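You operate a simulated robot arm through the tools that you are given. There is no shell and no other tool.

You are at the controls of a simulated robot arm. One attempt, no reset.

JOB
Wipe the large pan clean, fit it on the black scale and tare.
Fine: the sugar film goes by the blue block, block back; the display ends at 0 g. What is to be rubbed or washed off counts as gone when no trace of it is left.

The check looks at the end state, three seconds after you hand in, the way a careful person would. Anything else that was tipped, shoved, dropped, spilled or broken makes it a failure.

ROBOT AND FRAMES
A 7-joint arm with a two-finger parallel gripper, fixed in place. Base frame: the origin is on the floor under the middle of its stand, x ahead of it, y to its left, z up. Lengths are in mm, angles in rad, forces in N, time in s.
It reaches about 1479 mm from its shoulder. Its first joint turns from -2.897 to 2.897 rad. Payload 4.4 kg.
The TCP is the grasp point between the finger pads, 23 mm short of the fingertips. In the tool frame z runs along the fingers and y along their closing line. Largest opening 94 mm; finger width 38, thickness 10; the body of the gripper, 54 by 96 mm, starts 39 mm behind the TCP.
Orientation is that of the tool frame in the base frame, as a unit quaternion [x, y, z, w]. With the fingers straight down and closing along the base's y, the tool's x points along the base's -x, its y along +y and its z along -z.

CONTROLS
- The arm moves only by the tool nudge_tool. Its argument "targets" is a list of rows, each a list of 2 entries, a list of its own where there are three numbers: the shift along the tool's x, y, z in units of 30 mm (1.0 is 30 mm), then the turn, a rotation vector about the tool's x, y, z in units of 5 degrees (1.0 is 5 degrees). In form: [[[dx, dy, dz], [ax, ay, az]], ...]. A call has 1 to 20 rows; each row shifts and turns the commanded pose from where the row before left it, along the tool's axes as they then stand. "claw" is the finger opening in mm, from 0 to 94, set as the call begins (left out, the last holds). A call with a number of a shift or a turn outside -1 to 1 is refused whole. Each row takes 0.2 s and may step no farther than 50 mm and 0.15 rad from the row before; otherwise, or with a gripper value out of range, the whole call is refused. Where a pose cannot be reached the arm comes as near as it can. A force on the tool above 40 N (or 10 N above the force at the start of the call, whichever is more), or a blocked arm, ends the call early, and 0.2 s more pass. Each finger travels about 72 mm/s and halts on what it meets, pressing with about 26 N; the grip force reading is that of the motor and also rises with nothing between the fingers. The clock runs only during rows and for 0.2 s after the last one: add rows that do not move to give the fingers time. It gives the time, the measured TCP pose, the force on the tool (base axes), the opening and the grip force at its end, in the units of the frame above (readings bear some noise), with the torque about the TCP (base axes, N m) and any sound that the robot's microphone picked up.
- Cameras (640 x 400 px; columns grow to the right, rows downward): "scene" is fixed at [49.6, 649.5, 1556.6]; the picture's right is [-0.19, -0.98, 0.00], its down [-0.43, 0.08, -0.90] and it looks along [0.88, -0.17, -0.44] (base axes); focal length 345 px, centre (320, 200). "wrist" rides on the gripper at [86, 16, -74] in the tool frame; the picture's right is [-0.18, 0.98, 0.00], its down [-0.58, -0.11, -0.81] and it looks along [-0.79, -0.15, 0.59] (tool axes); focal length 243 px, centre (320, 200). There is no depth. A picture from a camera that has moved, and an enlarged one, comes with that camera's place and axes in the base frame and with its lens.
- grab_frame(camera): a new picture of that camera. The clock stands still meanwhile.
- inspect(camera, box): a new picture of the part [left, top, right, bottom] of that camera's present view, enlarged. The clock stands still meanwhile.
- finish_job(): hands the job in; it is judged then, once.

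Nothing tells you positions but the pictures and the camera data. Unless the task says otherwise, let go and move clear before handing in.

The tools are called by a JSON object that holds its "fn" and its "kwargs". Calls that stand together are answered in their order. nudge_tool: Moves the arm, as the interface text tells. Its arguments: {"type":"object","properties":{"targets":{"type":"array"},"claw":{"type":"number"}},"required":["targets"]} The other tools are called the same way: grab_frame (camera) takes a picture; inspect (camera, box) takes an enlarged picture of a part of a camera's view; finish_job () hands the job in.

At the start:

```text
clock: 0.0
eef_pos: [493.2, 481.0, 1365.8]
ee_rot: [0.0, 1.0, 0.001, 0.0]
wrist_force: [0.9, -0.2, 0.1]
torque: [0.02, -0.02, 0.06]
gripper_width: 94.0
finger_force: 0.0
```

scene: 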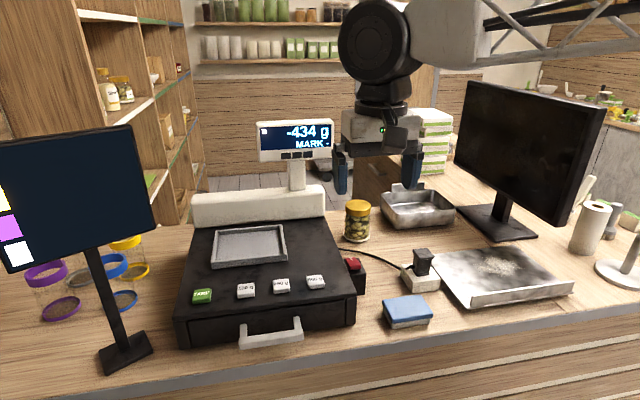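
wrist: 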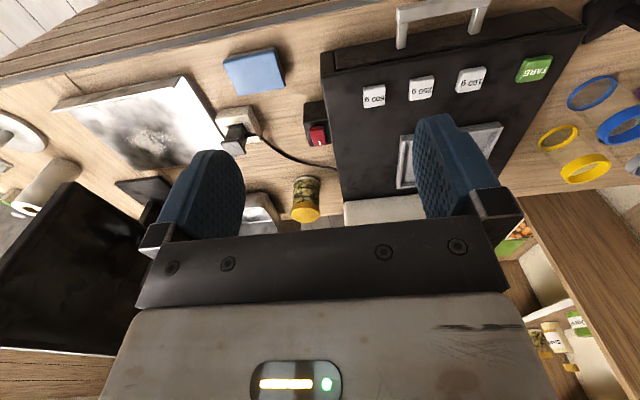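

I see a black scale with a green TARE button, a display at -434 g, a large flat metal pan with a whitish film at right, a small pan at the back, and a blue sponge block on the counter. I'll look closer at each before moving.

{"fn": "inspect", "kwargs": {"camera": "scene", "box": [370, 220, 600, 340]}}

{"fn": "inspect", "kwargs": {"camera": "scene", "box": [160, 180, 380, 350]}}

{"fn": "inspect", "kwargs": {"camera": "scene", "box": [240, 100, 480, 250]}}

{"fn": "inspect", "kwargs": {"camera": "wrist", "box": [40, 40, 340, 220]}}

{"fn": "inspect", "kwargs": {"camera": "wrist", "box": [300, 0, 600, 210]}}

```text
2.78 times, centred on (485, 280) of scene
camera zoom: at [49.6, 649.5, 1556.6], right [-0.19, -0.98, 0.0], down [-0.43, 0.08, -0.9], along [0.88, -0.17, -0.44], focal length 960 px, centre (-139, -23)
```

zoom: 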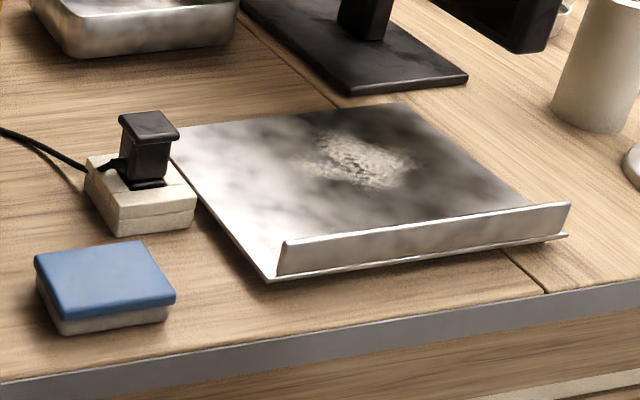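

```text
2.35 times, centred on (270, 265) of scene
camera zoom: at [49.6, 649.5, 1556.6], right [-0.19, -0.98, 0.0], down [-0.43, 0.08, -0.9], along [0.88, -0.17, -0.44], focal length 811 px, centre (438, 47)
```

zoom: 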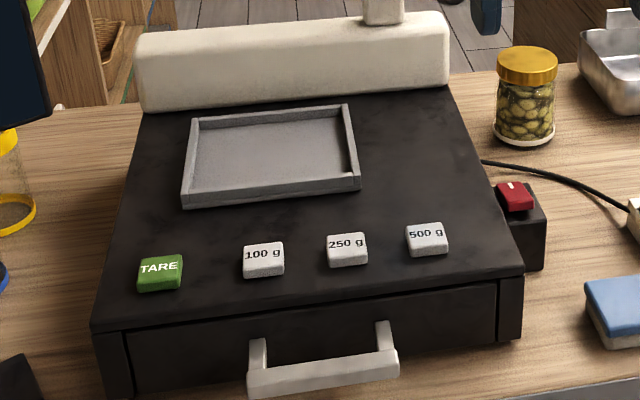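

```text
2.67 times, centred on (360, 175) of scene
camera zoom: at [49.6, 649.5, 1556.6], right [-0.19, -0.98, 0.0], down [-0.43, 0.08, -0.9], along [0.88, -0.17, -0.44], focal length 920 px, centre (213, 267)
```

zoom: 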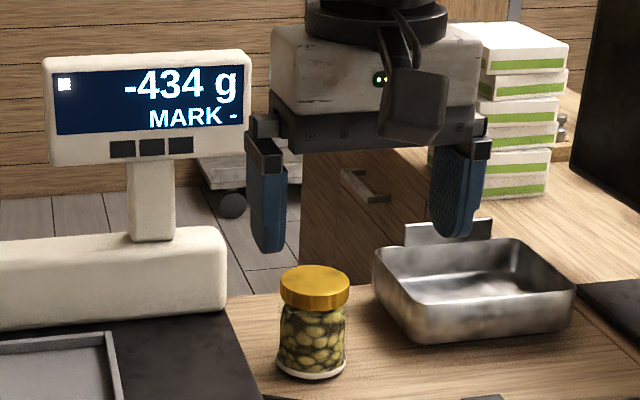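

```text
2.13 times, centred on (190, 130) of wrist
camera zoom: at [406.8, 496.1, 1440.8], right [0.18, 0.98, 0.0], down [0.58, -0.11, 0.81], along [0.79, -0.15, -0.59], focal length 518 px, centre (597, 349)
```

zoom: 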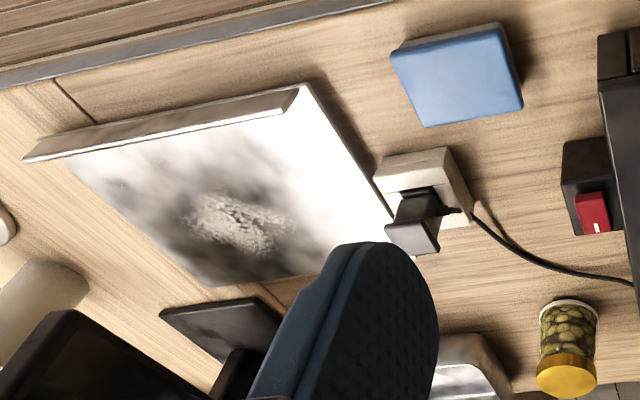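

```text
1.90 times, centred on (450, 105) of wrist
camera zoom: at [406.8, 496.1, 1440.8], right [0.18, 0.98, 0.0], down [0.58, -0.11, 0.81], along [0.79, -0.15, -0.59], focal length 462 px, centre (72, 381)
```

zoom: 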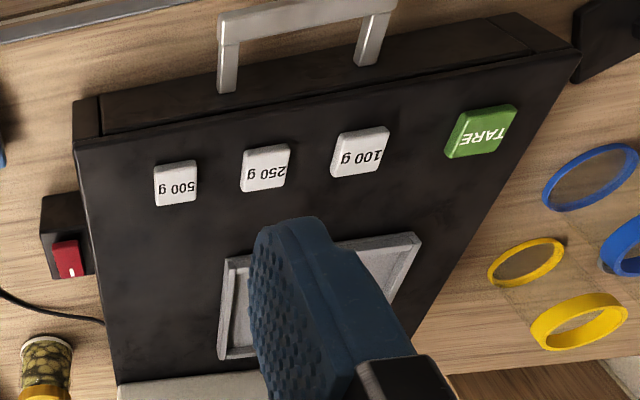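

I see the blue block at about (605, 337), with its top near z 986. The large pan spans roughly x 602–825 and y -120–183, with the film near its middle and a lip on the near edge. The scale tray is centred near (834, 688), and TARE is near (652, 787, 1059). I'll first turn the tool so the fingers close along base x, well above everything.

{"fn": "nudge_tool", "kwargs": {"targets": [[[0, 0, 0], [0, 0, -1]], [[0, 0, 0], [0, 0, -1]], [[0, 0, 0], [0, 0, -1]], [[0, 0, 0], [0, 0, -1]], [[0, 0, 0], [0, 0, -1]], [[0, 0, 0], [0, 0, -1]], [[0, 0, 0], [0, 0, -1]], [[0, 0, 0], [0, 0, -1]], [[0, 0, 0], [0, 0, -1]], [[0, 0, 0], [0, 0, -1]], [[0, 0, 0], [0, 0, -1]], [[0, 0, 0], [0, 0, -1]], [[0, 0, 0], [0, 0, -1]], [[0, 0, 0], [0, 0, -1]], [[0, 0, 0], [0, 0, -1]], [[0, 0, 0], [0, 0, -1]], [[0, 0, 0], [0, 0, -1]], [[0, 0, 0], [0, 0, -1]]]}}

```text
clock: 3.8
eef_pos: [493.0, 481.8, 1365.7]
ee_rot: [0.708, -0.707, 0.0, 0.0]
wrist_force: [-0.5, 0.1, 0.4]
torque: [0.0, -0.01, -0.01]
gripper_width: 94.0
finger_force: 0.0
```

The tool is now turned: its x points along base -y and its y along base -x. The wrist camera should be looking toward the scale, so I'll take a picture.

{"fn": "grab_frame", "kwargs": {"camera": "wrist"}}

{"fn": "grab_frame", "kwargs": {"camera": "scene"}}

```text
taken
camera wrist: at [476.9, 393.4, 1440.7], right [-0.98, 0.18, 0.0], down [0.11, 0.58, 0.81], along [0.15, 0.79, -0.59], focal length 243 px, centre (320, 200)
```

wrist: 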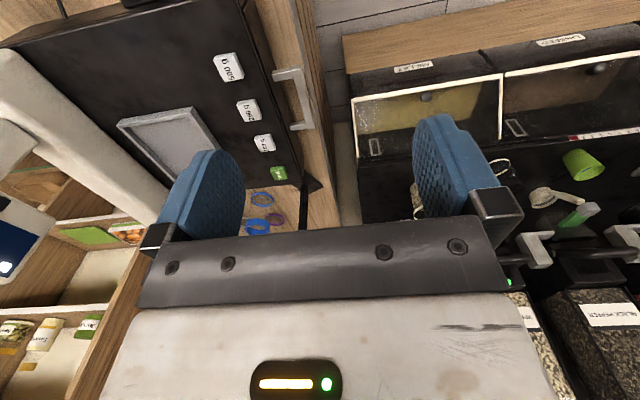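

```text
taken
```

scene: 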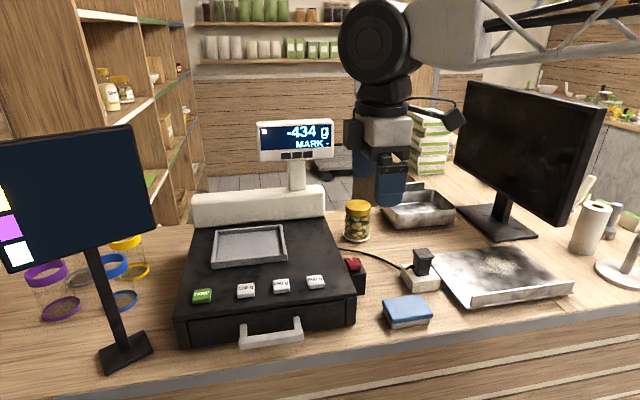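

The scale and its keys are clear. Next I'll move to above the blue block, at about z 1150, for a close view.

{"fn": "nudge_tool", "kwargs": {"targets": [[[0.604, -0.467, 0.9], [0, 0, 0]], [[0.604, -0.467, 0.9], [0, 0, 0]], [[0.604, -0.467, 0.9], [0, 0, 0]], [[0.604, -0.467, 0.9], [0, 0, 0]], [[0.604, -0.467, 0.9], [0, 0, 0]], [[0.604, -0.467, 0.9], [0, 0, 0]], [[0.604, -0.467, 0.9], [0, 0, 0]], [[0.604, -0.467, 0.9], [0, 0, 0]], [[0, 0, 0], [0, 0, 0]]]}}

{"fn": "grab_frame", "kwargs": {"camera": "wrist"}}

{"fn": "grab_frame", "kwargs": {"camera": "scene"}}

```text
clock: 5.8
eef_pos: [607.2, 337.0, 1149.6]
ee_rot: [-0.707, 0.707, 0.0, 0.0]
wrist_force: [0.7, 0.6, -0.3]
torque: [0.01, -0.02, 0.02]
gripper_width: 94.1
finger_force: 0.0
```

```text
taken
camera wrist: at [590.7, 248.6, 1225.5], right [-0.98, 0.18, 0.0], down [0.11, 0.58, 0.81], along [0.15, 0.79, -0.59], focal length 243 px, centre (320, 200)
```

wrist: 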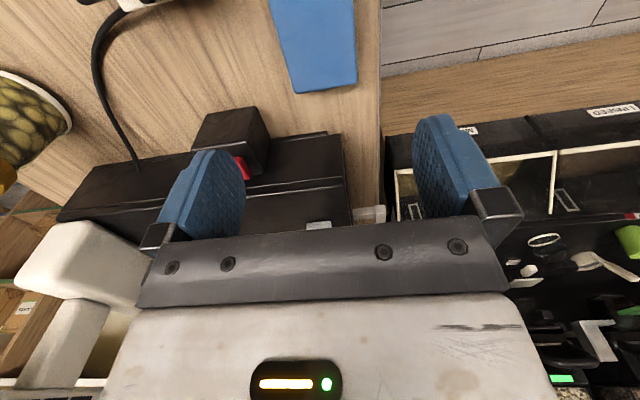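

```text
taken
```

scene: 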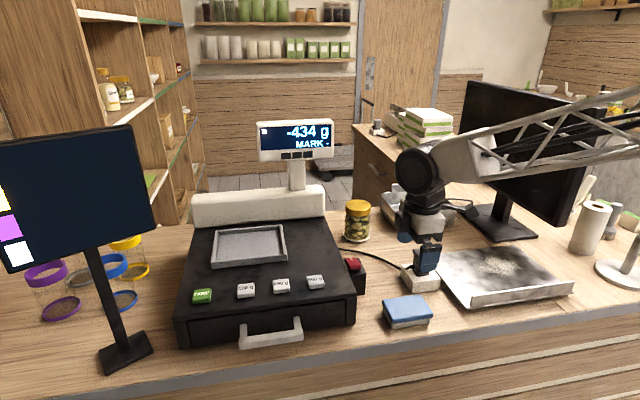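

I can see only the far end of the block. I'll back the wrist camera off toward -y and up a little so the whole block, the socket and the pan edge come into view.

{"fn": "nudge_tool", "kwargs": {"targets": [[[0, 0, -1], [0, 0, 0]], [[0.5, 0, -1], [0, 0, 0]], [[1, 0, 0], [0, 0, 0]], [[1, 0, 0], [0, 0, 0]], [[1, 0, 0], [0, 0, 0]], [[1, 0, 0], [0, 0, 0]], [[0, 0, 0], [0, 0, 0]]]}}

{"fn": "grab_frame", "kwargs": {"camera": "wrist"}}

{"fn": "inspect", "kwargs": {"camera": "wrist", "box": [200, 0, 420, 140]}}

```text
clock: 7.4
eef_pos: [605.0, 201.1, 1209.4]
ee_rot: [-0.706, 0.708, 0.0, 0.0]
wrist_force: [0.2, -0.2, -0.2]
torque: [0.02, 0.01, -0.01]
gripper_width: 93.8
finger_force: 0.1
```

```text
taken
camera wrist: at [588.8, 113.7, 1285.8], right [-0.98, 0.18, 0.0], down [0.11, 0.58, 0.81], along [0.15, 0.79, -0.59], focal length 243 px, centre (320, 200)
```

wrist: 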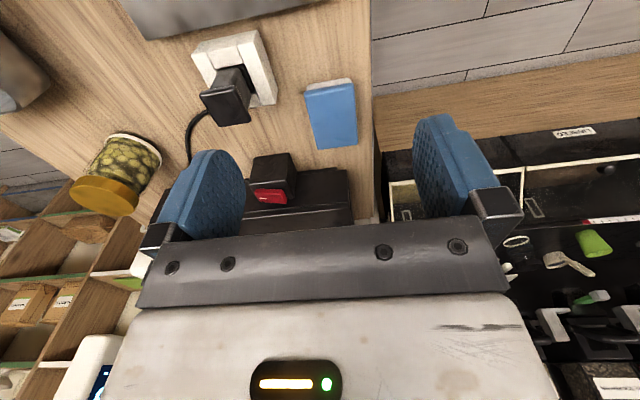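

```text
2.86 times, centred on (310, 70) of wrist
camera zoom: at [588.8, 113.7, 1285.8], right [-0.98, 0.18, 0.0], down [0.11, 0.58, 0.81], along [0.15, 0.79, -0.59], focal length 693 px, centre (349, 571)
```

zoom: 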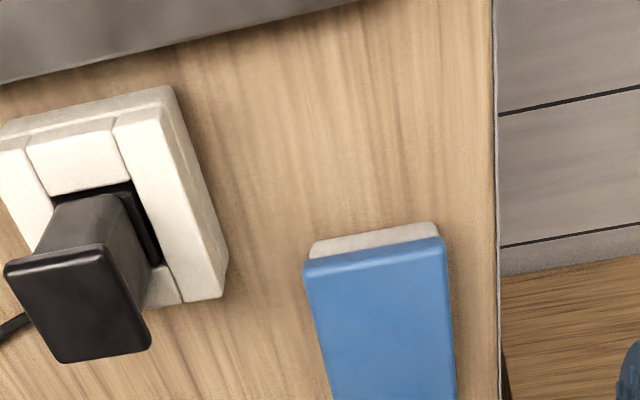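

I now place the block at centre (609, 334), about 63 mm wide in x and 100 mm long in y, squared to the axes. The plug is safely beyond x 690. I'll move over the block and come down part of the way.

{"fn": "nudge_tool", "kwargs": {"targets": [[[-0.886, -0.03, 0], [0, 0, 0]], [[-0.886, -0.03, 0], [0, 0, 0]], [[-0.886, -0.03, 0], [0, 0, 0]], [[-0.886, -0.03, 0], [0, 0, 0]], [[-0.886, -0.03, 0], [0, 0, 0]], [[0, 0, 1], [0, 0, 0]], [[0, 0, 1], [0, 0, 0]], [[0, 0, 1], [0, 0, 0]], [[0, 0, 1], [0, 0, 0]], [[0, 0, 1], [0, 0, 0]], [[0, 0, 0.5], [0, 0, 0]], [[0, 0, 0], [0, 0, 0]]], "claw": 94}}

{"fn": "grab_frame", "kwargs": {"camera": "scene"}}

{"fn": "inspect", "kwargs": {"camera": "scene", "box": [340, 230, 500, 350]}}

{"fn": "grab_frame", "kwargs": {"camera": "wrist"}}

```text
clock: 10.0
eef_pos: [609.9, 334.1, 1045.1]
ee_rot: [-0.707, 0.707, 0.0, 0.001]
wrist_force: [-0.3, 0.1, 0.0]
torque: [0.02, 0.03, 0.01]
gripper_width: 94.1
finger_force: 0.2
```

```text
taken
```

scene: 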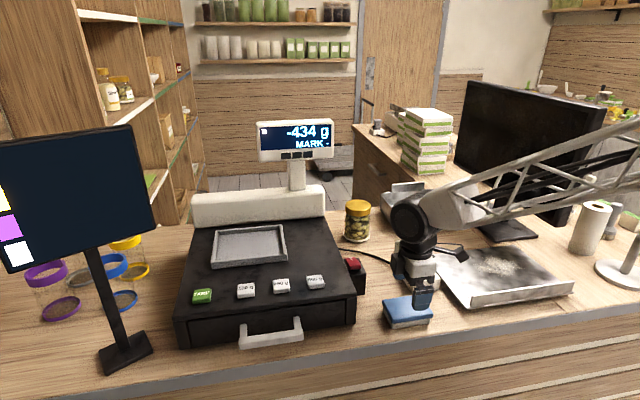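

```text
3.33 times, centred on (420, 290) of scene
camera zoom: at [49.6, 649.5, 1556.6], right [-0.19, -0.98, 0.0], down [-0.43, 0.08, -0.9], along [0.88, -0.17, -0.44], focal length 1150 px, centre (-13, -100)
```

zoom: 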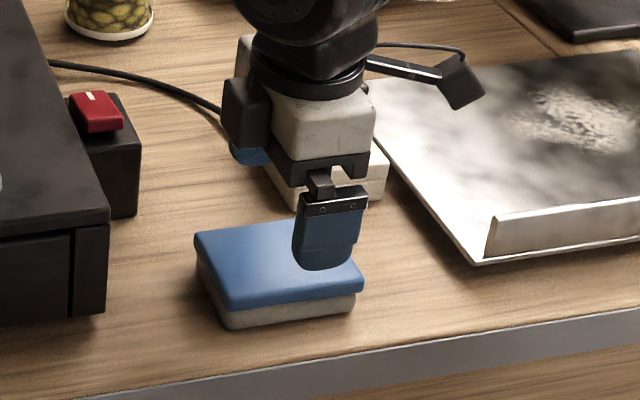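

```text
taken
camera wrist: at [593.9, 247.0, 1120.1], right [-0.98, 0.18, 0.0], down [0.11, 0.58, 0.81], along [0.15, 0.79, -0.59], focal length 243 px, centre (320, 200)
```

wrist: 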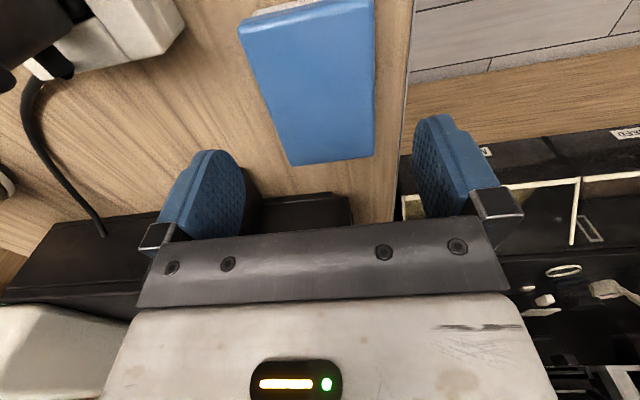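

The block sits centred between the open fingers, and the counter is at about z 953. I'll descend to TCP z ≈ 984 and close on the block.

{"fn": "nudge_tool", "kwargs": {"targets": [[[0.1, 0.02, 0.7], [0, 0, 0]], [[0, 0, 0.7], [0, 0, 0]], [[0, 0, 0.6], [0, 0, 0]], [[0, 0, 0], [0, 0, 0]]], "claw": 94}}

{"fn": "inspect", "kwargs": {"camera": "scene", "box": [340, 230, 500, 350]}}

```text
clock: 11.0
eef_pos: [609.3, 331.6, 984.5]
ee_rot: [0.708, -0.707, 0.001, -0.001]
wrist_force: [-0.7, 0.7, -0.8]
torque: [0.03, -0.04, -0.03]
gripper_width: 94.2
finger_force: 0.0
```

```text
3.33 times, centred on (420, 290) of scene
camera zoom: at [49.6, 649.5, 1556.6], right [-0.19, -0.98, 0.0], down [-0.43, 0.08, -0.9], along [0.88, -0.17, -0.44], focal length 1150 px, centre (-13, -100)
```

zoom: 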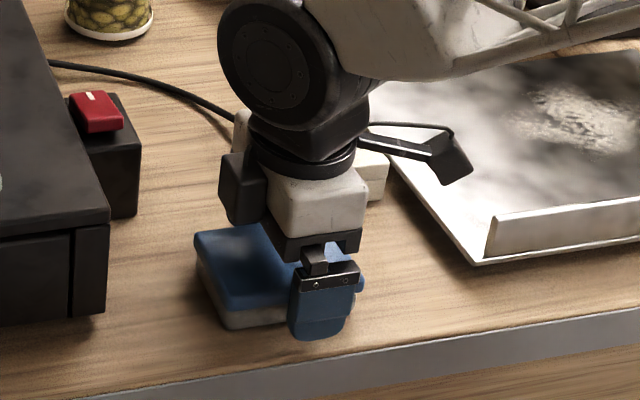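

The fingers straddle the block as planned. Now I'll close on it.

{"fn": "nudge_tool", "kwargs": {"targets": [[[0, 0, 0], [0, 0, 0]], [[0, 0, 0], [0, 0, 0]], [[0, 0, 0], [0, 0, 0]], [[0, 0, 0], [0, 0, 0]], [[0, 0, 0], [0, 0, 0]], [[0, 0, 0], [0, 0, 0]]], "claw": 30}}

{"fn": "inspect", "kwargs": {"camera": "scene", "box": [340, 230, 500, 350]}}

{"fn": "grab_frame", "kwargs": {"camera": "wrist"}}

```text
clock: 12.4
eef_pos: [608.2, 330.2, 984.1]
ee_rot: [0.708, -0.707, 0.0, 0.0]
wrist_force: [0.3, 0.8, 2.4]
torque: [-0.05, -0.1, 0.02]
gripper_width: 67.5
finger_force: 25.9
```

```text
3.33 times, centred on (420, 290) of scene
camera zoom: at [49.6, 649.5, 1556.6], right [-0.19, -0.98, 0.0], down [-0.43, 0.08, -0.9], along [0.88, -0.17, -0.44], focal length 1150 px, centre (-13, -100)
```

zoom: 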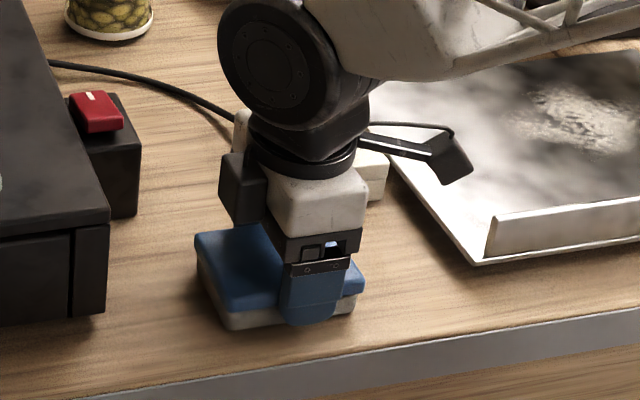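

```text
taken
camera wrist: at [592.8, 243.4, 1059.6], right [-0.98, 0.18, 0.0], down [0.11, 0.58, 0.81], along [0.15, 0.79, -0.59], focal length 243 px, centre (320, 200)
```

wrist: 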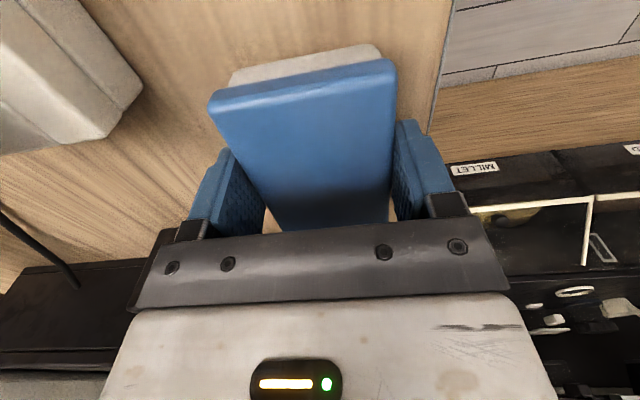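

The block is held, with the opening reading 67.5 mm. I'll remember this pose, TCP (608, 330, 984), for putting it back. Next I'll lift it 180 mm and carry it high above the pan's film at about (738, 5).

{"fn": "nudge_tool", "kwargs": {"targets": [[[0, 0, -0.5], [0, 0, 0]], [[0, 0, -0.5], [0, 0, 0]], [[0, 0, -1], [0, 0, 0]], [[0, 0, -1], [0, 0, 0]], [[0, 0, -1], [0, 0, 0]], [[0, 0, -1], [0, 0, 0]], [[0, 0, -1], [0, 0, 0]], [[0, 0, 0], [0, 0, 0]]]}}

{"fn": "grab_frame", "kwargs": {"camera": "scene"}}

```text
clock: 14.2
eef_pos: [609.2, 330.3, 1164.5]
ee_rot: [0.708, -0.707, 0.0, 0.0]
wrist_force: [-0.6, 0.0, -1.1]
torque: [0.02, 0.01, 0.0]
gripper_width: 67.6
finger_force: 25.6
```

```text
taken
```

scene: 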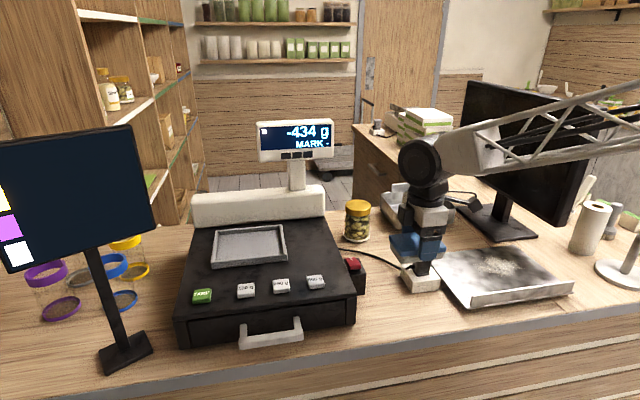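

The block came up with the gripper. I'll carry it to above the film now.

{"fn": "nudge_tool", "kwargs": {"targets": [[[1, 0, 0], [0, 0, 0]], [[1, 0, 0], [0, 0, 0]], [[1, 0, 0], [0, 0, 0]], [[1, 0, 0], [0, 0, 0]], [[1, -0.5, 0], [0, 0, 0]], [[1, -0.5, 0], [0, 0, 0]], [[1, -0.5, 0], [0, 0, 0]], [[1, -0.5, 0], [0, 0, 0]], [[1, -0.8, 0], [0, 0, 0]], [[1, -0.8, 0], [0, 0, 0]], [[0.83, -0.73, 0], [0, 0, 0]], [[0, 0, 0], [0, 0, 0]]]}}

{"fn": "grab_frame", "kwargs": {"camera": "scene"}}

{"fn": "grab_frame", "kwargs": {"camera": "wrist"}}

{"fn": "inspect", "kwargs": {"camera": "scene", "box": [400, 180, 600, 320]}}

```text
clock: 16.8
eef_pos: [739.5, 5.2, 1165.3]
ee_rot: [0.707, -0.707, 0.0, -0.001]
wrist_force: [-0.5, -0.5, -1.1]
torque: [0.0, -0.03, -0.01]
gripper_width: 67.6
finger_force: 25.9
```

```text
taken
```

scene: 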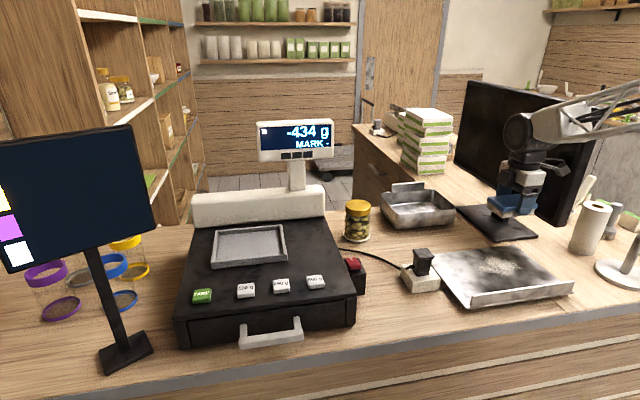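

```text
taken
camera wrist: at [723.8, -81.9, 1240.1], right [-0.98, 0.18, 0.0], down [0.11, 0.58, 0.81], along [0.15, 0.79, -0.59], focal length 243 px, centre (320, 200)
```

wrist: 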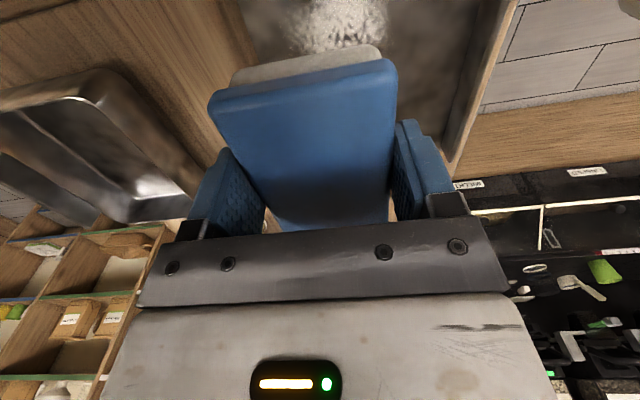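

```text
2.86 times, centred on (500, 250) of scene
camera zoom: at [49.6, 649.5, 1556.6], right [-0.19, -0.98, 0.0], down [-0.43, 0.08, -0.9], along [0.88, -0.17, -0.44], focal length 985 px, centre (-194, 57)
```

zoom: 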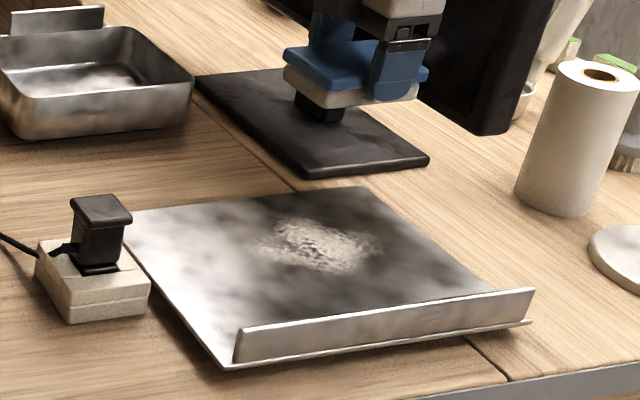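

I can see the film clearly, at about x 690–781, y -58–68 and centred near (734, 4). I'll shift to (735, 50) and come down to about 1000 before feeling for contact.

{"fn": "nudge_tool", "kwargs": {"targets": [[[-0.75, 0.08, 0], [0, 0, 0]], [[-0.75, 0.07, 0], [0, 0, 0]], [[0, 0, 1], [0, 0, 0]], [[0, 0, 1], [0, 0, 0]], [[0, 0, 1], [0, 0, 0]], [[0, 0, 1], [0, 0, 0]], [[0, 0, 1], [0, 0, 0]], [[0, 0, 0.5], [0, 0, 0]], [[0, 0, 0], [0, 0, 0]]]}}

{"fn": "inspect", "kwargs": {"camera": "scene", "box": [400, 180, 600, 320]}}

```text
clock: 18.8
eef_pos: [734.2, 52.0, 1000.0]
ee_rot: [0.708, -0.706, 0.001, -0.001]
wrist_force: [-2.4, -0.4, 23.4]
torque: [0.0, 0.02, -0.02]
gripper_width: 67.8
finger_force: 25.2
```

```text
2.86 times, centred on (500, 250) of scene
camera zoom: at [49.6, 649.5, 1556.6], right [-0.19, -0.98, 0.0], down [-0.43, 0.08, -0.9], along [0.88, -0.17, -0.44], focal length 985 px, centre (-194, 57)
```

zoom: 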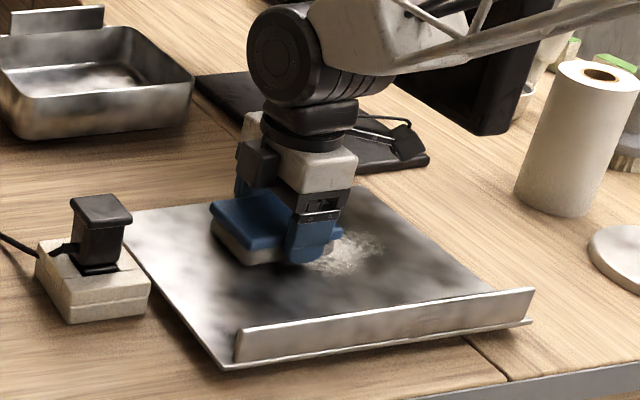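

The block already touches at z 1000 with 23 N, so the pan surface is higher than I thought. I'll ease up slightly to find a lighter contact.

{"fn": "nudge_tool", "kwargs": {"targets": [[[0, 0, -0.03], [0, 0, 0]], [[0, 0, 0], [0, 0, 0]]]}}

```text
clock: 19.4
eef_pos: [735.8, 52.6, 999.8]
ee_rot: [-0.707, 0.707, 0.001, 0.0]
wrist_force: [7.3, 3.7, 15.0]
torque: [0.08, -0.38, 0.04]
gripper_width: 67.6
finger_force: 26.4
```

{"fn": "nudge_tool", "kwargs": {"targets": [[[0, 0, -0.02], [0, 0, 0]], [[0, 0, 0], [0, 0, 0]]]}}

```text
clock: 20.0
eef_pos: [733.3, 51.8, 1000.5]
ee_rot: [0.707, -0.707, -0.001, 0.001]
wrist_force: [-0.5, 1.9, 6.4]
torque: [0.06, -0.23, 0.06]
gripper_width: 67.6
finger_force: 25.8
```

Contact is light now, about 6 N. I'll do a first slow stroke toward -y along this lane and check that the pan stays put.

{"fn": "nudge_tool", "kwargs": {"targets": [[[0.4, 0, 0], [0, 0, 0]], [[0.4, 0, 0], [0, 0, 0]], [[0.4, 0, 0], [0, 0, 0]], [[0.4, 0, 0], [0, 0, 0]], [[0.4, 0, 0], [0, 0, 0]], [[0.4, 0, 0], [0, 0, 0]], [[0.4, 0, 0], [0, 0, 0]], [[0.4, 0, 0], [0, 0, 0]], [[0.4, 0, 0], [0, 0, 0]]]}}

{"fn": "inspect", "kwargs": {"camera": "scene", "box": [400, 180, 600, 320]}}

```text
clock: 21.2
eef_pos: [734.0, -3.3, 1001.2]
ee_rot: [0.708, -0.706, -0.001, -0.001]
wrist_force: [1.7, 23.1, -4.5]
torque: [-1.42, 0.14, -0.02]
gripper_width: 67.4
finger_force: 25.6
stopped in row 6: the force on the tool passed its limit at 82 N (the readings are from after the stop); the commanded pose is now the measured one
```

```text
2.86 times, centred on (500, 250) of scene
camera zoom: at [49.6, 649.5, 1556.6], right [-0.19, -0.98, 0.0], down [-0.43, 0.08, -0.9], along [0.88, -0.17, -0.44], focal length 985 px, centre (-194, 57)
```

zoom: 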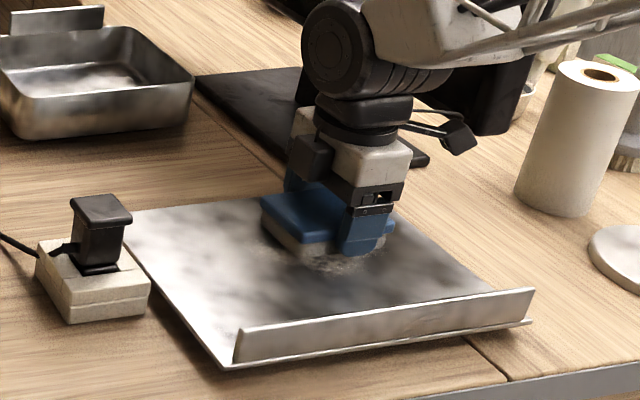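

The stroke stopped on a sideways force. The torque puts it about 60–80 mm above the TCP, so the wrist camera on the -y side has probably met the monitor, not the pan. I'll look before doing anything else.

{"fn": "grab_frame", "kwargs": {"camera": "scene"}}

{"fn": "inspect", "kwargs": {"camera": "scene", "box": [440, 70, 640, 260]}}

{"fn": "grab_frame", "kwargs": {"camera": "wrist"}}

```text
taken
```

scene: 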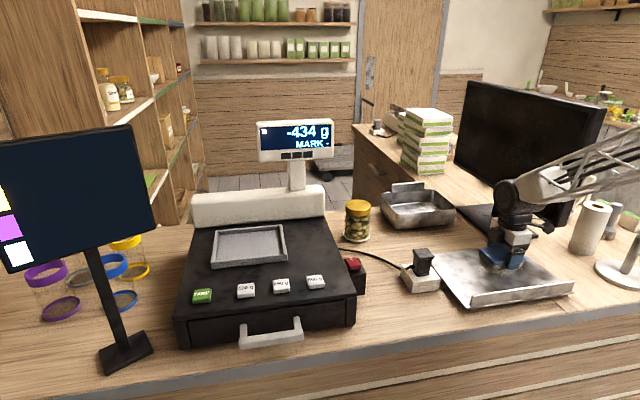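

```text
2.11 times, centred on (540, 165) of scene
camera zoom: at [49.6, 649.5, 1556.6], right [-0.19, -0.98, 0.0], down [-0.43, 0.08, -0.9], along [0.88, -0.17, -0.44], focal length 726 px, centre (-143, 274)
```

zoom: 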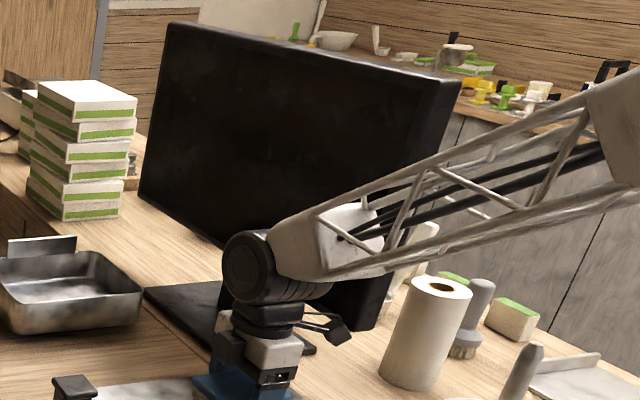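

```text
taken
camera wrist: at [718.0, -90.6, 1075.7], right [-0.98, 0.18, 0.0], down [0.11, 0.58, 0.81], along [0.14, 0.79, -0.59], focal length 243 px, centre (320, 200)
```

wrist: 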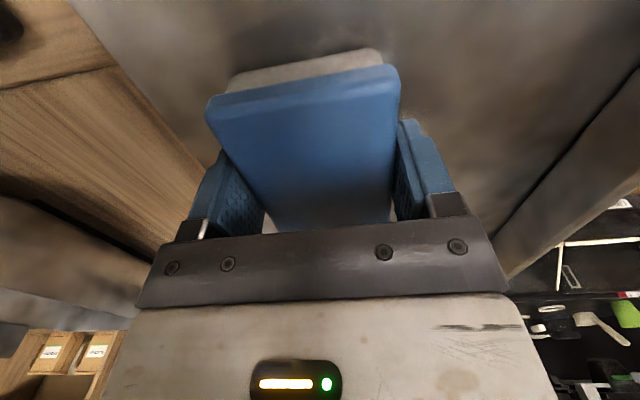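

The monitor's lower corner is right behind the wrist camera, so that is the likely contact. I'll back off toward +y and lift clear, then compare the monitor with the earlier pictures.

{"fn": "nudge_tool", "kwargs": {"targets": [[[-0.3, 0, 0], [0, 0, 0]], [[-0.5, 0, 0], [0, 0, 0]], [[-0.5, 0, 0], [0, 0, 0]], [[-0.5, 0, 0], [0, 0, 0]], [[0, 0, 0], [0, 0, 0]]]}}

{"fn": "inspect", "kwargs": {"camera": "scene", "box": [370, 220, 600, 340]}}

{"fn": "inspect", "kwargs": {"camera": "scene", "box": [440, 70, 640, 260]}}

```text
clock: 22.4
eef_pos: [734.0, 51.1, 1001.0]
ee_rot: [0.708, -0.706, -0.001, 0.0]
wrist_force: [-0.1, 0.2, -0.6]
torque: [0.01, 0.02, 0.0]
gripper_width: 67.6
finger_force: 26.3
```

```text
2.78 times, centred on (485, 280) of scene
camera zoom: at [49.6, 649.5, 1556.6], right [-0.19, -0.98, 0.0], down [-0.43, 0.08, -0.9], along [0.88, -0.17, -0.44], focal length 960 px, centre (-139, -23)
```

zoom: 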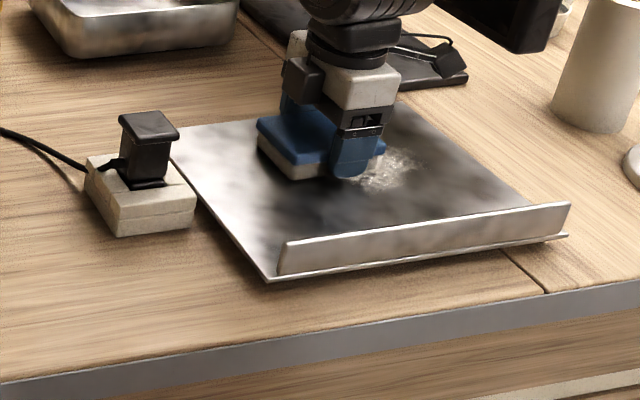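

```text
2.11 times, centred on (540, 165) of scene
camera zoom: at [49.6, 649.5, 1556.6], right [-0.19, -0.98, 0.0], down [-0.43, 0.08, -0.9], along [0.88, -0.17, -0.44], focal length 726 px, centre (-143, 274)
```

zoom: 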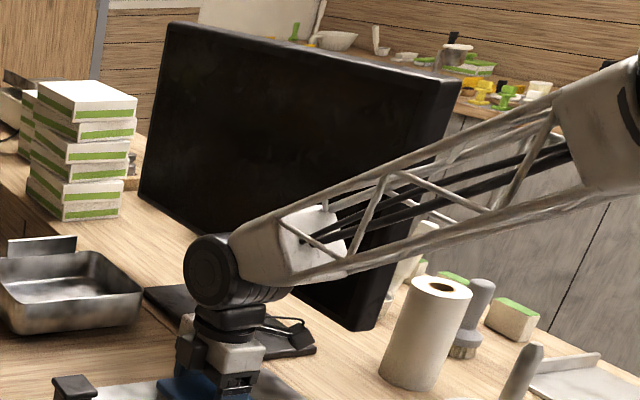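

The foot and lower corner of the monitor look exactly where they were, and the left part of the film is already rubbed away. To keep the camera off the monitor, I'll lift and turn the tool back by +90° so the camera sits on the -x side.

{"fn": "nudge_tool", "kwargs": {"targets": [[[-0.3, 0, -1], [0, 0, 0]], [[-0.3, 0, -1], [0, 0, 0]], [[-0.3, 0, -1], [0, 0, 0]], [[0, 0, -1], [0, 0, 0]], [[0, 0, 0], [0, 0, 0]]]}}

{"fn": "inspect", "kwargs": {"camera": "scene", "box": [400, 180, 600, 320]}}

{"fn": "grab_frame", "kwargs": {"camera": "wrist"}}

```text
clock: 23.6
eef_pos: [736.1, 77.9, 1121.8]
ee_rot: [0.708, -0.707, -0.001, 0.0]
wrist_force: [-0.6, 0.4, -0.8]
torque: [0.0, 0.01, 0.03]
gripper_width: 67.7
finger_force: 26.2
```

```text
2.86 times, centred on (500, 250) of scene
camera zoom: at [49.6, 649.5, 1556.6], right [-0.19, -0.98, 0.0], down [-0.43, 0.08, -0.9], along [0.88, -0.17, -0.44], focal length 985 px, centre (-194, 57)
```

zoom: 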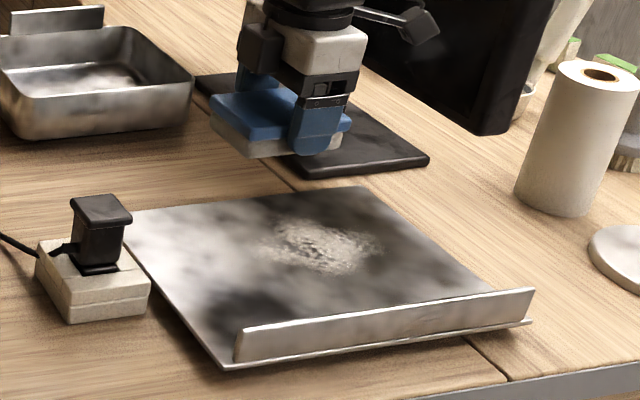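

```text
taken
camera wrist: at [718.2, -11.1, 1196.5], right [-0.98, 0.18, 0.0], down [0.11, 0.58, 0.81], along [0.15, 0.79, -0.59], focal length 243 px, centre (320, 200)
```

wrist: 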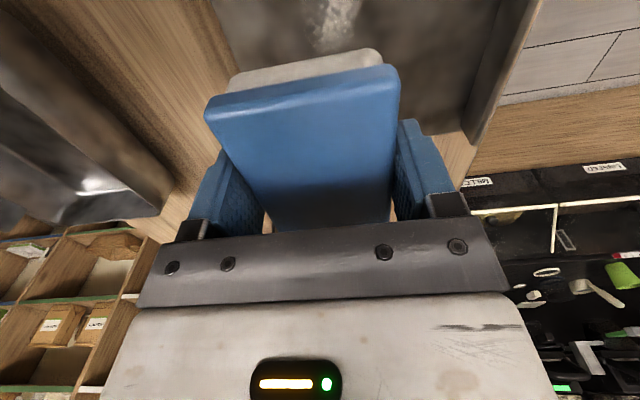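

The film is still mostly there, so it needs firmer contact and more strokes. The monitor looks unmoved. Now I'll turn the tool +90° up here.

{"fn": "nudge_tool", "kwargs": {"targets": [[[0, 0, 0], [0, 0, 1]], [[0, 0, 0], [0, 0, 1]], [[0, 0, 0], [0, 0, 1]], [[0, 0, 0], [0, 0, 1]], [[0, 0, 0], [0, 0, 1]], [[0, 0, 0], [0, 0, 1]], [[0, 0, 0], [0, 0, 1]], [[0, 0, 0], [0, 0, 1]], [[0, 0, 0], [0, 0, 1]], [[0, 0, 0], [0, 0, 1]], [[0, 0, 0], [0, 0, 1]], [[0, 0, 0], [0, 0, 1]], [[0, 0, 0], [0, 0, 1]], [[0, 0, 0], [0, 0, 1]], [[0, 0, 0], [0, 0, 1]], [[0, 0, 0], [0, 0, 1]], [[0, 0, 0], [0, 0, 1]], [[0, 0, 0], [0, 0, 1]]]}}

{"fn": "grab_frame", "kwargs": {"camera": "wrist"}}

{"fn": "grab_frame", "kwargs": {"camera": "scene"}}

```text
clock: 27.4
eef_pos: [733.3, 76.5, 1121.1]
ee_rot: [0.0, 1.0, 0.001, -0.001]
wrist_force: [0.3, -0.5, -0.4]
torque: [0.01, -0.01, 0.0]
gripper_width: 67.4
finger_force: 25.8
```

```text
taken
camera wrist: at [647.5, 92.1, 1196.4], right [0.18, 0.98, 0.0], down [0.58, -0.11, 0.81], along [0.79, -0.15, -0.59], focal length 243 px, centre (320, 200)
```

wrist: 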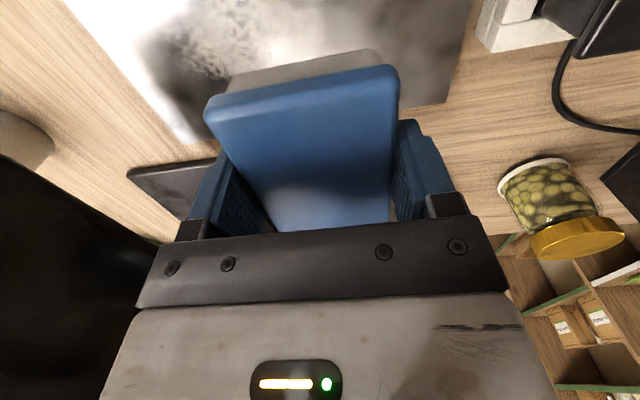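

```text
taken
```

scene: 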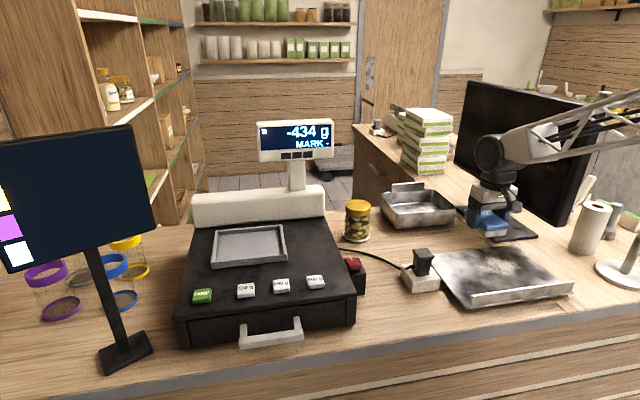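

The camera is now on the robot side, clear of the monitor. From the new angle I put the pan at x 589–810, y -100–194, with its surface near z 970, and the film around (718, 14). The 100 mm side of the block now spans the film in x, so I'll lower at (720, 85) and stroke along y.

{"fn": "nudge_tool", "kwargs": {"targets": [[[0.47, 0.25, 0.5], [0, 0, 0]], [[0, 0, 1], [0, 0, 0]], [[0, 0, 1], [0, 0, 0]], [[0, 0, 1], [0, 0, 0]], [[0, 0, 0.43], [0, 0, 0]], [[0, 0, 0], [0, 0, 0]]]}}

```text
clock: 28.8
eef_pos: [719.8, 84.6, 1002.5]
ee_rot: [-0.002, 1.0, 0.001, -0.002]
wrist_force: [0.7, 0.0, -1.5]
torque: [-0.02, -0.02, 0.01]
gripper_width: 67.7
finger_force: 26.5
```

{"fn": "nudge_tool", "kwargs": {"targets": [[[0, 0, 0.05], [0, 0, 0]], [[0, 0, 0], [0, 0, 0]]]}}

```text
clock: 29.4
eef_pos: [719.3, 86.4, 1001.9]
ee_rot: [-0.001, 1.0, 0.0, 0.0]
wrist_force: [0.8, 0.9, -0.6]
torque: [0.0, 0.03, 0.02]
gripper_width: 67.5
finger_force: 26.0
```

No contact yet, so I'll go down in small steps.

{"fn": "nudge_tool", "kwargs": {"targets": [[[0, 0, 0.05], [0, 0, 0]], [[0, 0, 0], [0, 0, 0]]]}}

```text
clock: 30.0
eef_pos: [718.9, 86.1, 1001.1]
ee_rot: [-0.001, 1.0, 0.0, 0.0]
wrist_force: [-1.2, 0.8, 4.5]
torque: [-0.2, -0.06, -0.04]
gripper_width: 67.6
finger_force: 26.4
```

{"fn": "nudge_tool", "kwargs": {"targets": [[[0, 0, 0.03], [0, 0, 0]], [[0, 0, 0], [0, 0, 0]]]}}

```text
clock: 30.6
eef_pos: [719.1, 84.8, 1000.3]
ee_rot: [-0.001, 1.0, 0.0, 0.0]
wrist_force: [-5.3, -0.4, 21.3]
torque: [-0.03, 0.25, 0.03]
gripper_width: 67.8
finger_force: 25.9
```

{"fn": "nudge_tool", "kwargs": {"targets": [[[0, 0, -0.015], [0, 0, 0]], [[0, -0.3, 0], [0, 0, 0]], [[0, -0.3, 0], [0, 0, 0]], [[0, -0.3, 0], [0, 0, 0]], [[0, -0.3, 0], [0, 0, 0]]]}}

{"fn": "inspect", "kwargs": {"camera": "scene", "box": [400, 180, 600, 320]}}

```text
clock: 31.8
eef_pos: [719.7, 49.4, 1000.5]
ee_rot: [-0.001, 1.0, 0.001, 0.0]
wrist_force: [0.1, 9.1, 19.2]
torque: [0.2, -0.2, 0.09]
gripper_width: 67.5
finger_force: 26.2
```

```text
2.86 times, centred on (500, 250) of scene
camera zoom: at [49.6, 649.5, 1556.6], right [-0.19, -0.98, 0.0], down [-0.43, 0.08, -0.9], along [0.88, -0.17, -0.44], focal length 985 px, centre (-194, 57)
```

zoom: 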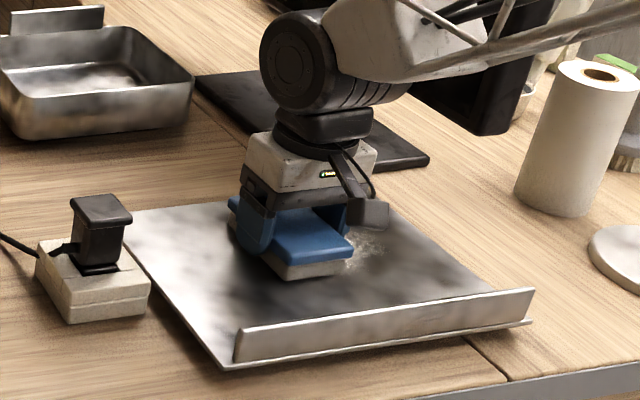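

The stroke is running well, at 19 N down and 9 N drag, and the pan has not moved. I'll continue to y ≈ -23.

{"fn": "nudge_tool", "kwargs": {"targets": [[[0, -0.3, 0], [0, 0, 0]], [[0, -0.3, 0], [0, 0, 0]], [[0, -0.3, 0], [0, 0, 0]], [[0, -0.3, 0], [0, 0, 0]], [[0, -0.3, 0], [0, 0, 0]], [[0, -0.3, 0], [0, 0, 0]], [[0, -0.3, 0], [0, 0, 0]], [[0, -0.3, 0], [0, 0, 0]]]}}

{"fn": "inspect", "kwargs": {"camera": "scene", "box": [400, 180, 600, 320]}}

```text
clock: 33.6
eef_pos: [720.4, -23.8, 1000.0]
ee_rot: [0.0, 1.0, 0.0, 0.0]
wrist_force: [-0.6, 10.4, 22.5]
torque: [0.21, -0.02, -0.02]
gripper_width: 67.4
finger_force: 25.7
```

```text
2.86 times, centred on (500, 250) of scene
camera zoom: at [49.6, 649.5, 1556.6], right [-0.19, -0.98, 0.0], down [-0.43, 0.08, -0.9], along [0.88, -0.17, -0.44], focal length 985 px, centre (-194, 57)
```

zoom: 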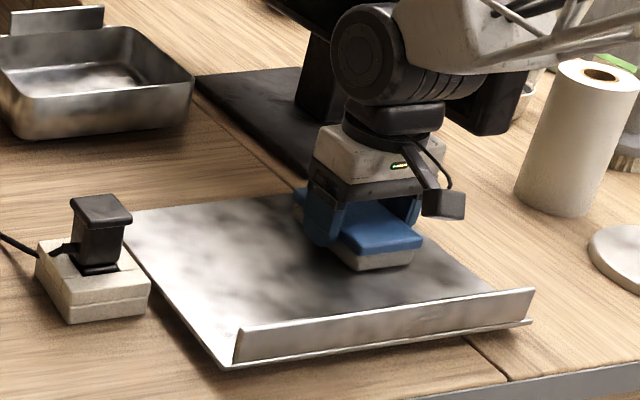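

The film looks gone where the block passed. I'll stroke back toward +y in a lane shifted to x ≈ 740.

{"fn": "nudge_tool", "kwargs": {"targets": [[[-0.33, 0, 0], [0, 0, 0]], [[-0.33, 0, 0], [0, 0, 0]], [[0, 0.3, 0], [0, 0, 0]], [[0, 0.3, 0], [0, 0, 0]], [[0, 0.3, 0], [0, 0, 0]], [[0, 0.3, 0], [0, 0, 0]], [[0, 0.3, 0], [0, 0, 0]], [[0, 0.3, 0], [0, 0, 0]], [[0, 0.3, 0], [0, 0, 0]], [[0, 0.3, 0], [0, 0, 0]], [[0, 0.3, 0], [0, 0, 0]], [[0, 0.3, 0], [0, 0, 0]], [[0, 0.3, 0], [0, 0, 0]], [[0, 0.3, 0], [0, 0, 0]], [[0, 0.3, 0], [0, 0, 0]]]}}

{"fn": "inspect", "kwargs": {"camera": "scene", "box": [400, 180, 600, 320]}}

```text
clock: 36.8
eef_pos: [739.3, 94.2, 999.6]
ee_rot: [-0.001, 1.0, 0.0, -0.001]
wrist_force: [-0.8, 0.8, -1.5]
torque: [-0.05, 0.0, 0.02]
gripper_width: 67.1
finger_force: 26.0
```

```text
2.86 times, centred on (500, 250) of scene
camera zoom: at [49.6, 649.5, 1556.6], right [-0.19, -0.98, 0.0], down [-0.43, 0.08, -0.9], along [0.88, -0.17, -0.44], focal length 985 px, centre (-194, 57)
```

zoom: 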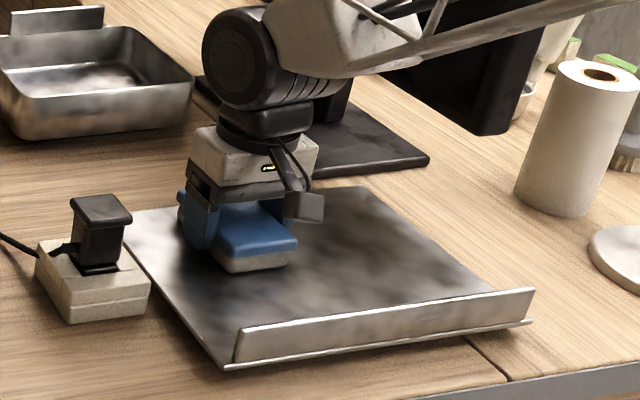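

The visible pan area looks clean. I'll lift the block clear to inspect the whole surface.

{"fn": "nudge_tool", "kwargs": {"targets": [[[0, 0, -1], [0, 0, 0]], [[0, 0.5, -1], [0, 0, 0]], [[0, 1, -1], [0, 0, 0]], [[0, 1, -1], [0, 0, 0]], [[0, 1, 0], [0, 0, 0]], [[0, 0, 0], [0, 0, 0]]]}}

{"fn": "inspect", "kwargs": {"camera": "scene", "box": [420, 230, 590, 320]}}

{"fn": "grab_frame", "kwargs": {"camera": "wrist"}}

{"fn": "inspect", "kwargs": {"camera": "wrist", "box": [0, 0, 300, 200]}}

```text
clock: 38.2
eef_pos: [738.2, 200.0, 1120.7]
ee_rot: [-0.001, 1.0, 0.001, -0.001]
wrist_force: [0.3, -0.5, -1.1]
torque: [0.02, 0.03, -0.01]
gripper_width: 67.5
finger_force: 25.9
```

```text
3.76 times, centred on (505, 275) of scene
camera zoom: at [49.6, 649.5, 1556.6], right [-0.19, -0.98, 0.0], down [-0.43, 0.08, -0.9], along [0.88, -0.17, -0.44], focal length 1298 px, centre (-376, -82)
```

zoom: 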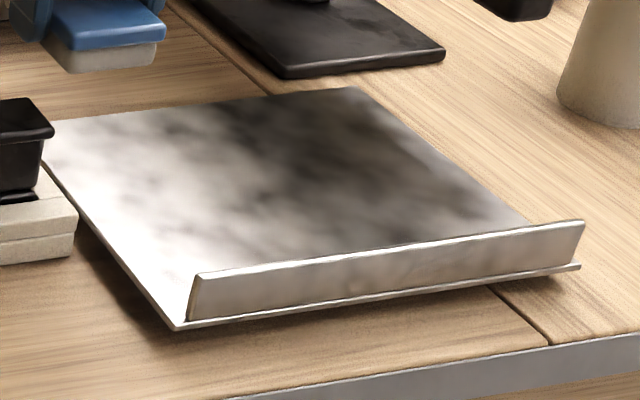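

```text
taken
camera wrist: at [652.6, 213.9, 1195.1], right [0.18, 0.98, 0.0], down [0.58, -0.11, 0.81], along [0.79, -0.15, -0.59], focal length 243 px, centre (320, 200)
```

wrist: 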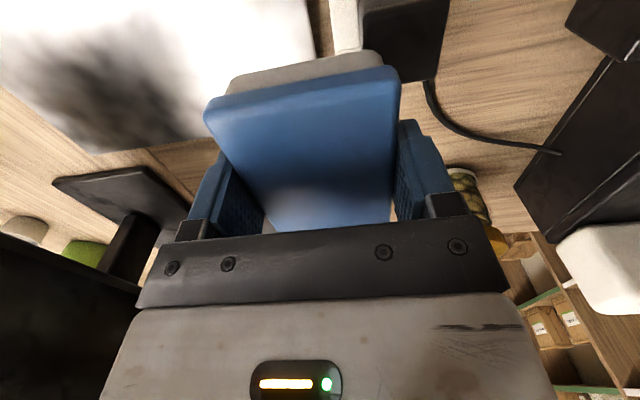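

```text
2.00 times, centred on (150, 100) of wrist
camera zoom: at [652.6, 213.9, 1195.1], right [0.18, 0.98, 0.0], down [0.58, -0.11, 0.81], along [0.79, -0.15, -0.59], focal length 485 px, centre (660, 400)
```

zoom: 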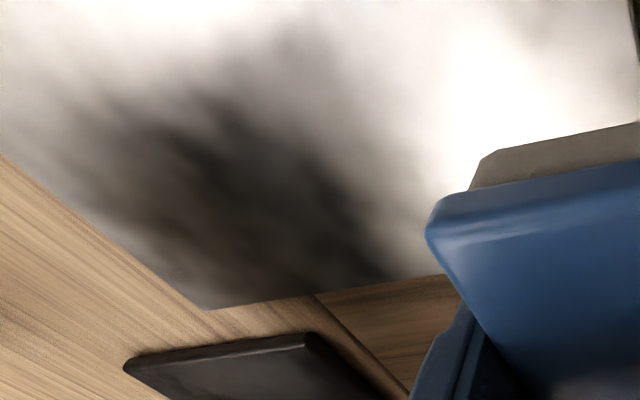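

No grains remain visible, only soft reflections of the room. I'll zoom in harder on the film area to look for any faint trace.

{"fn": "inspect", "kwargs": {"camera": "scene", "box": [460, 245, 550, 295]}}

{"fn": "inspect", "kwargs": {"camera": "scene", "box": [425, 245, 515, 300]}}

{"fn": "inspect", "kwargs": {"camera": "wrist", "box": [0, 0, 220, 150]}}

```text
7.11 times, centred on (505, 270) of scene
camera zoom: at [49.6, 649.5, 1556.6], right [-0.19, -0.98, 0.0], down [-0.43, 0.08, -0.9], along [0.88, -0.17, -0.44], focal length 2452 px, centre (-996, -298)
```

zoom: 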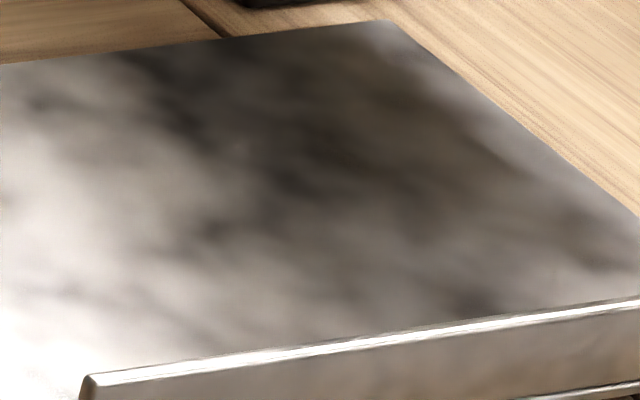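

```text
7.11 times, centred on (470, 272) of scene
camera zoom: at [49.6, 649.5, 1556.6], right [-0.19, -0.98, 0.0], down [-0.43, 0.08, -0.9], along [0.88, -0.17, -0.44], focal length 2452 px, centre (-747, -316)
```

zoom: 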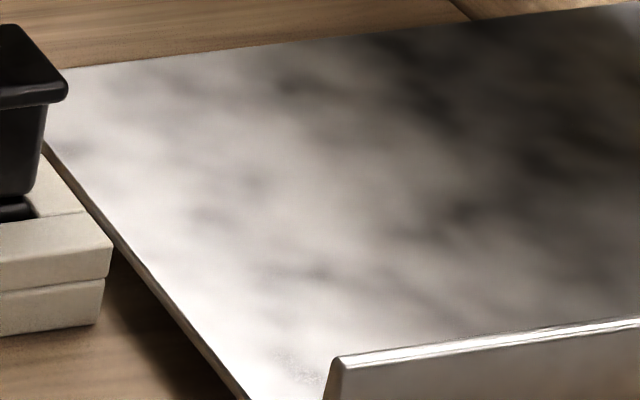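

```text
2.67 times, centred on (110, 75) of wrist
camera zoom: at [652.6, 213.9, 1195.1], right [0.18, 0.98, 0.0], down [0.58, -0.11, 0.81], along [0.79, -0.15, -0.59], focal length 647 px, centre (880, 533)
```

zoom: 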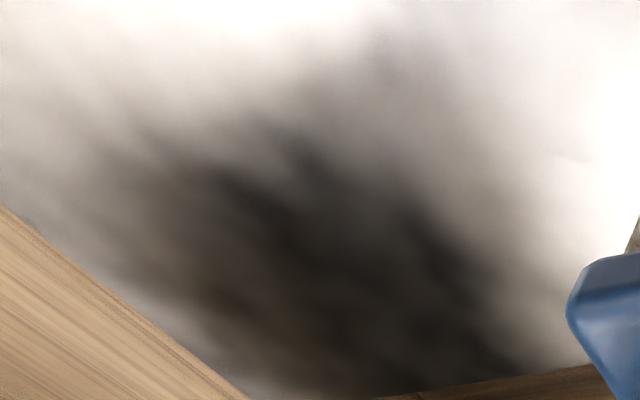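

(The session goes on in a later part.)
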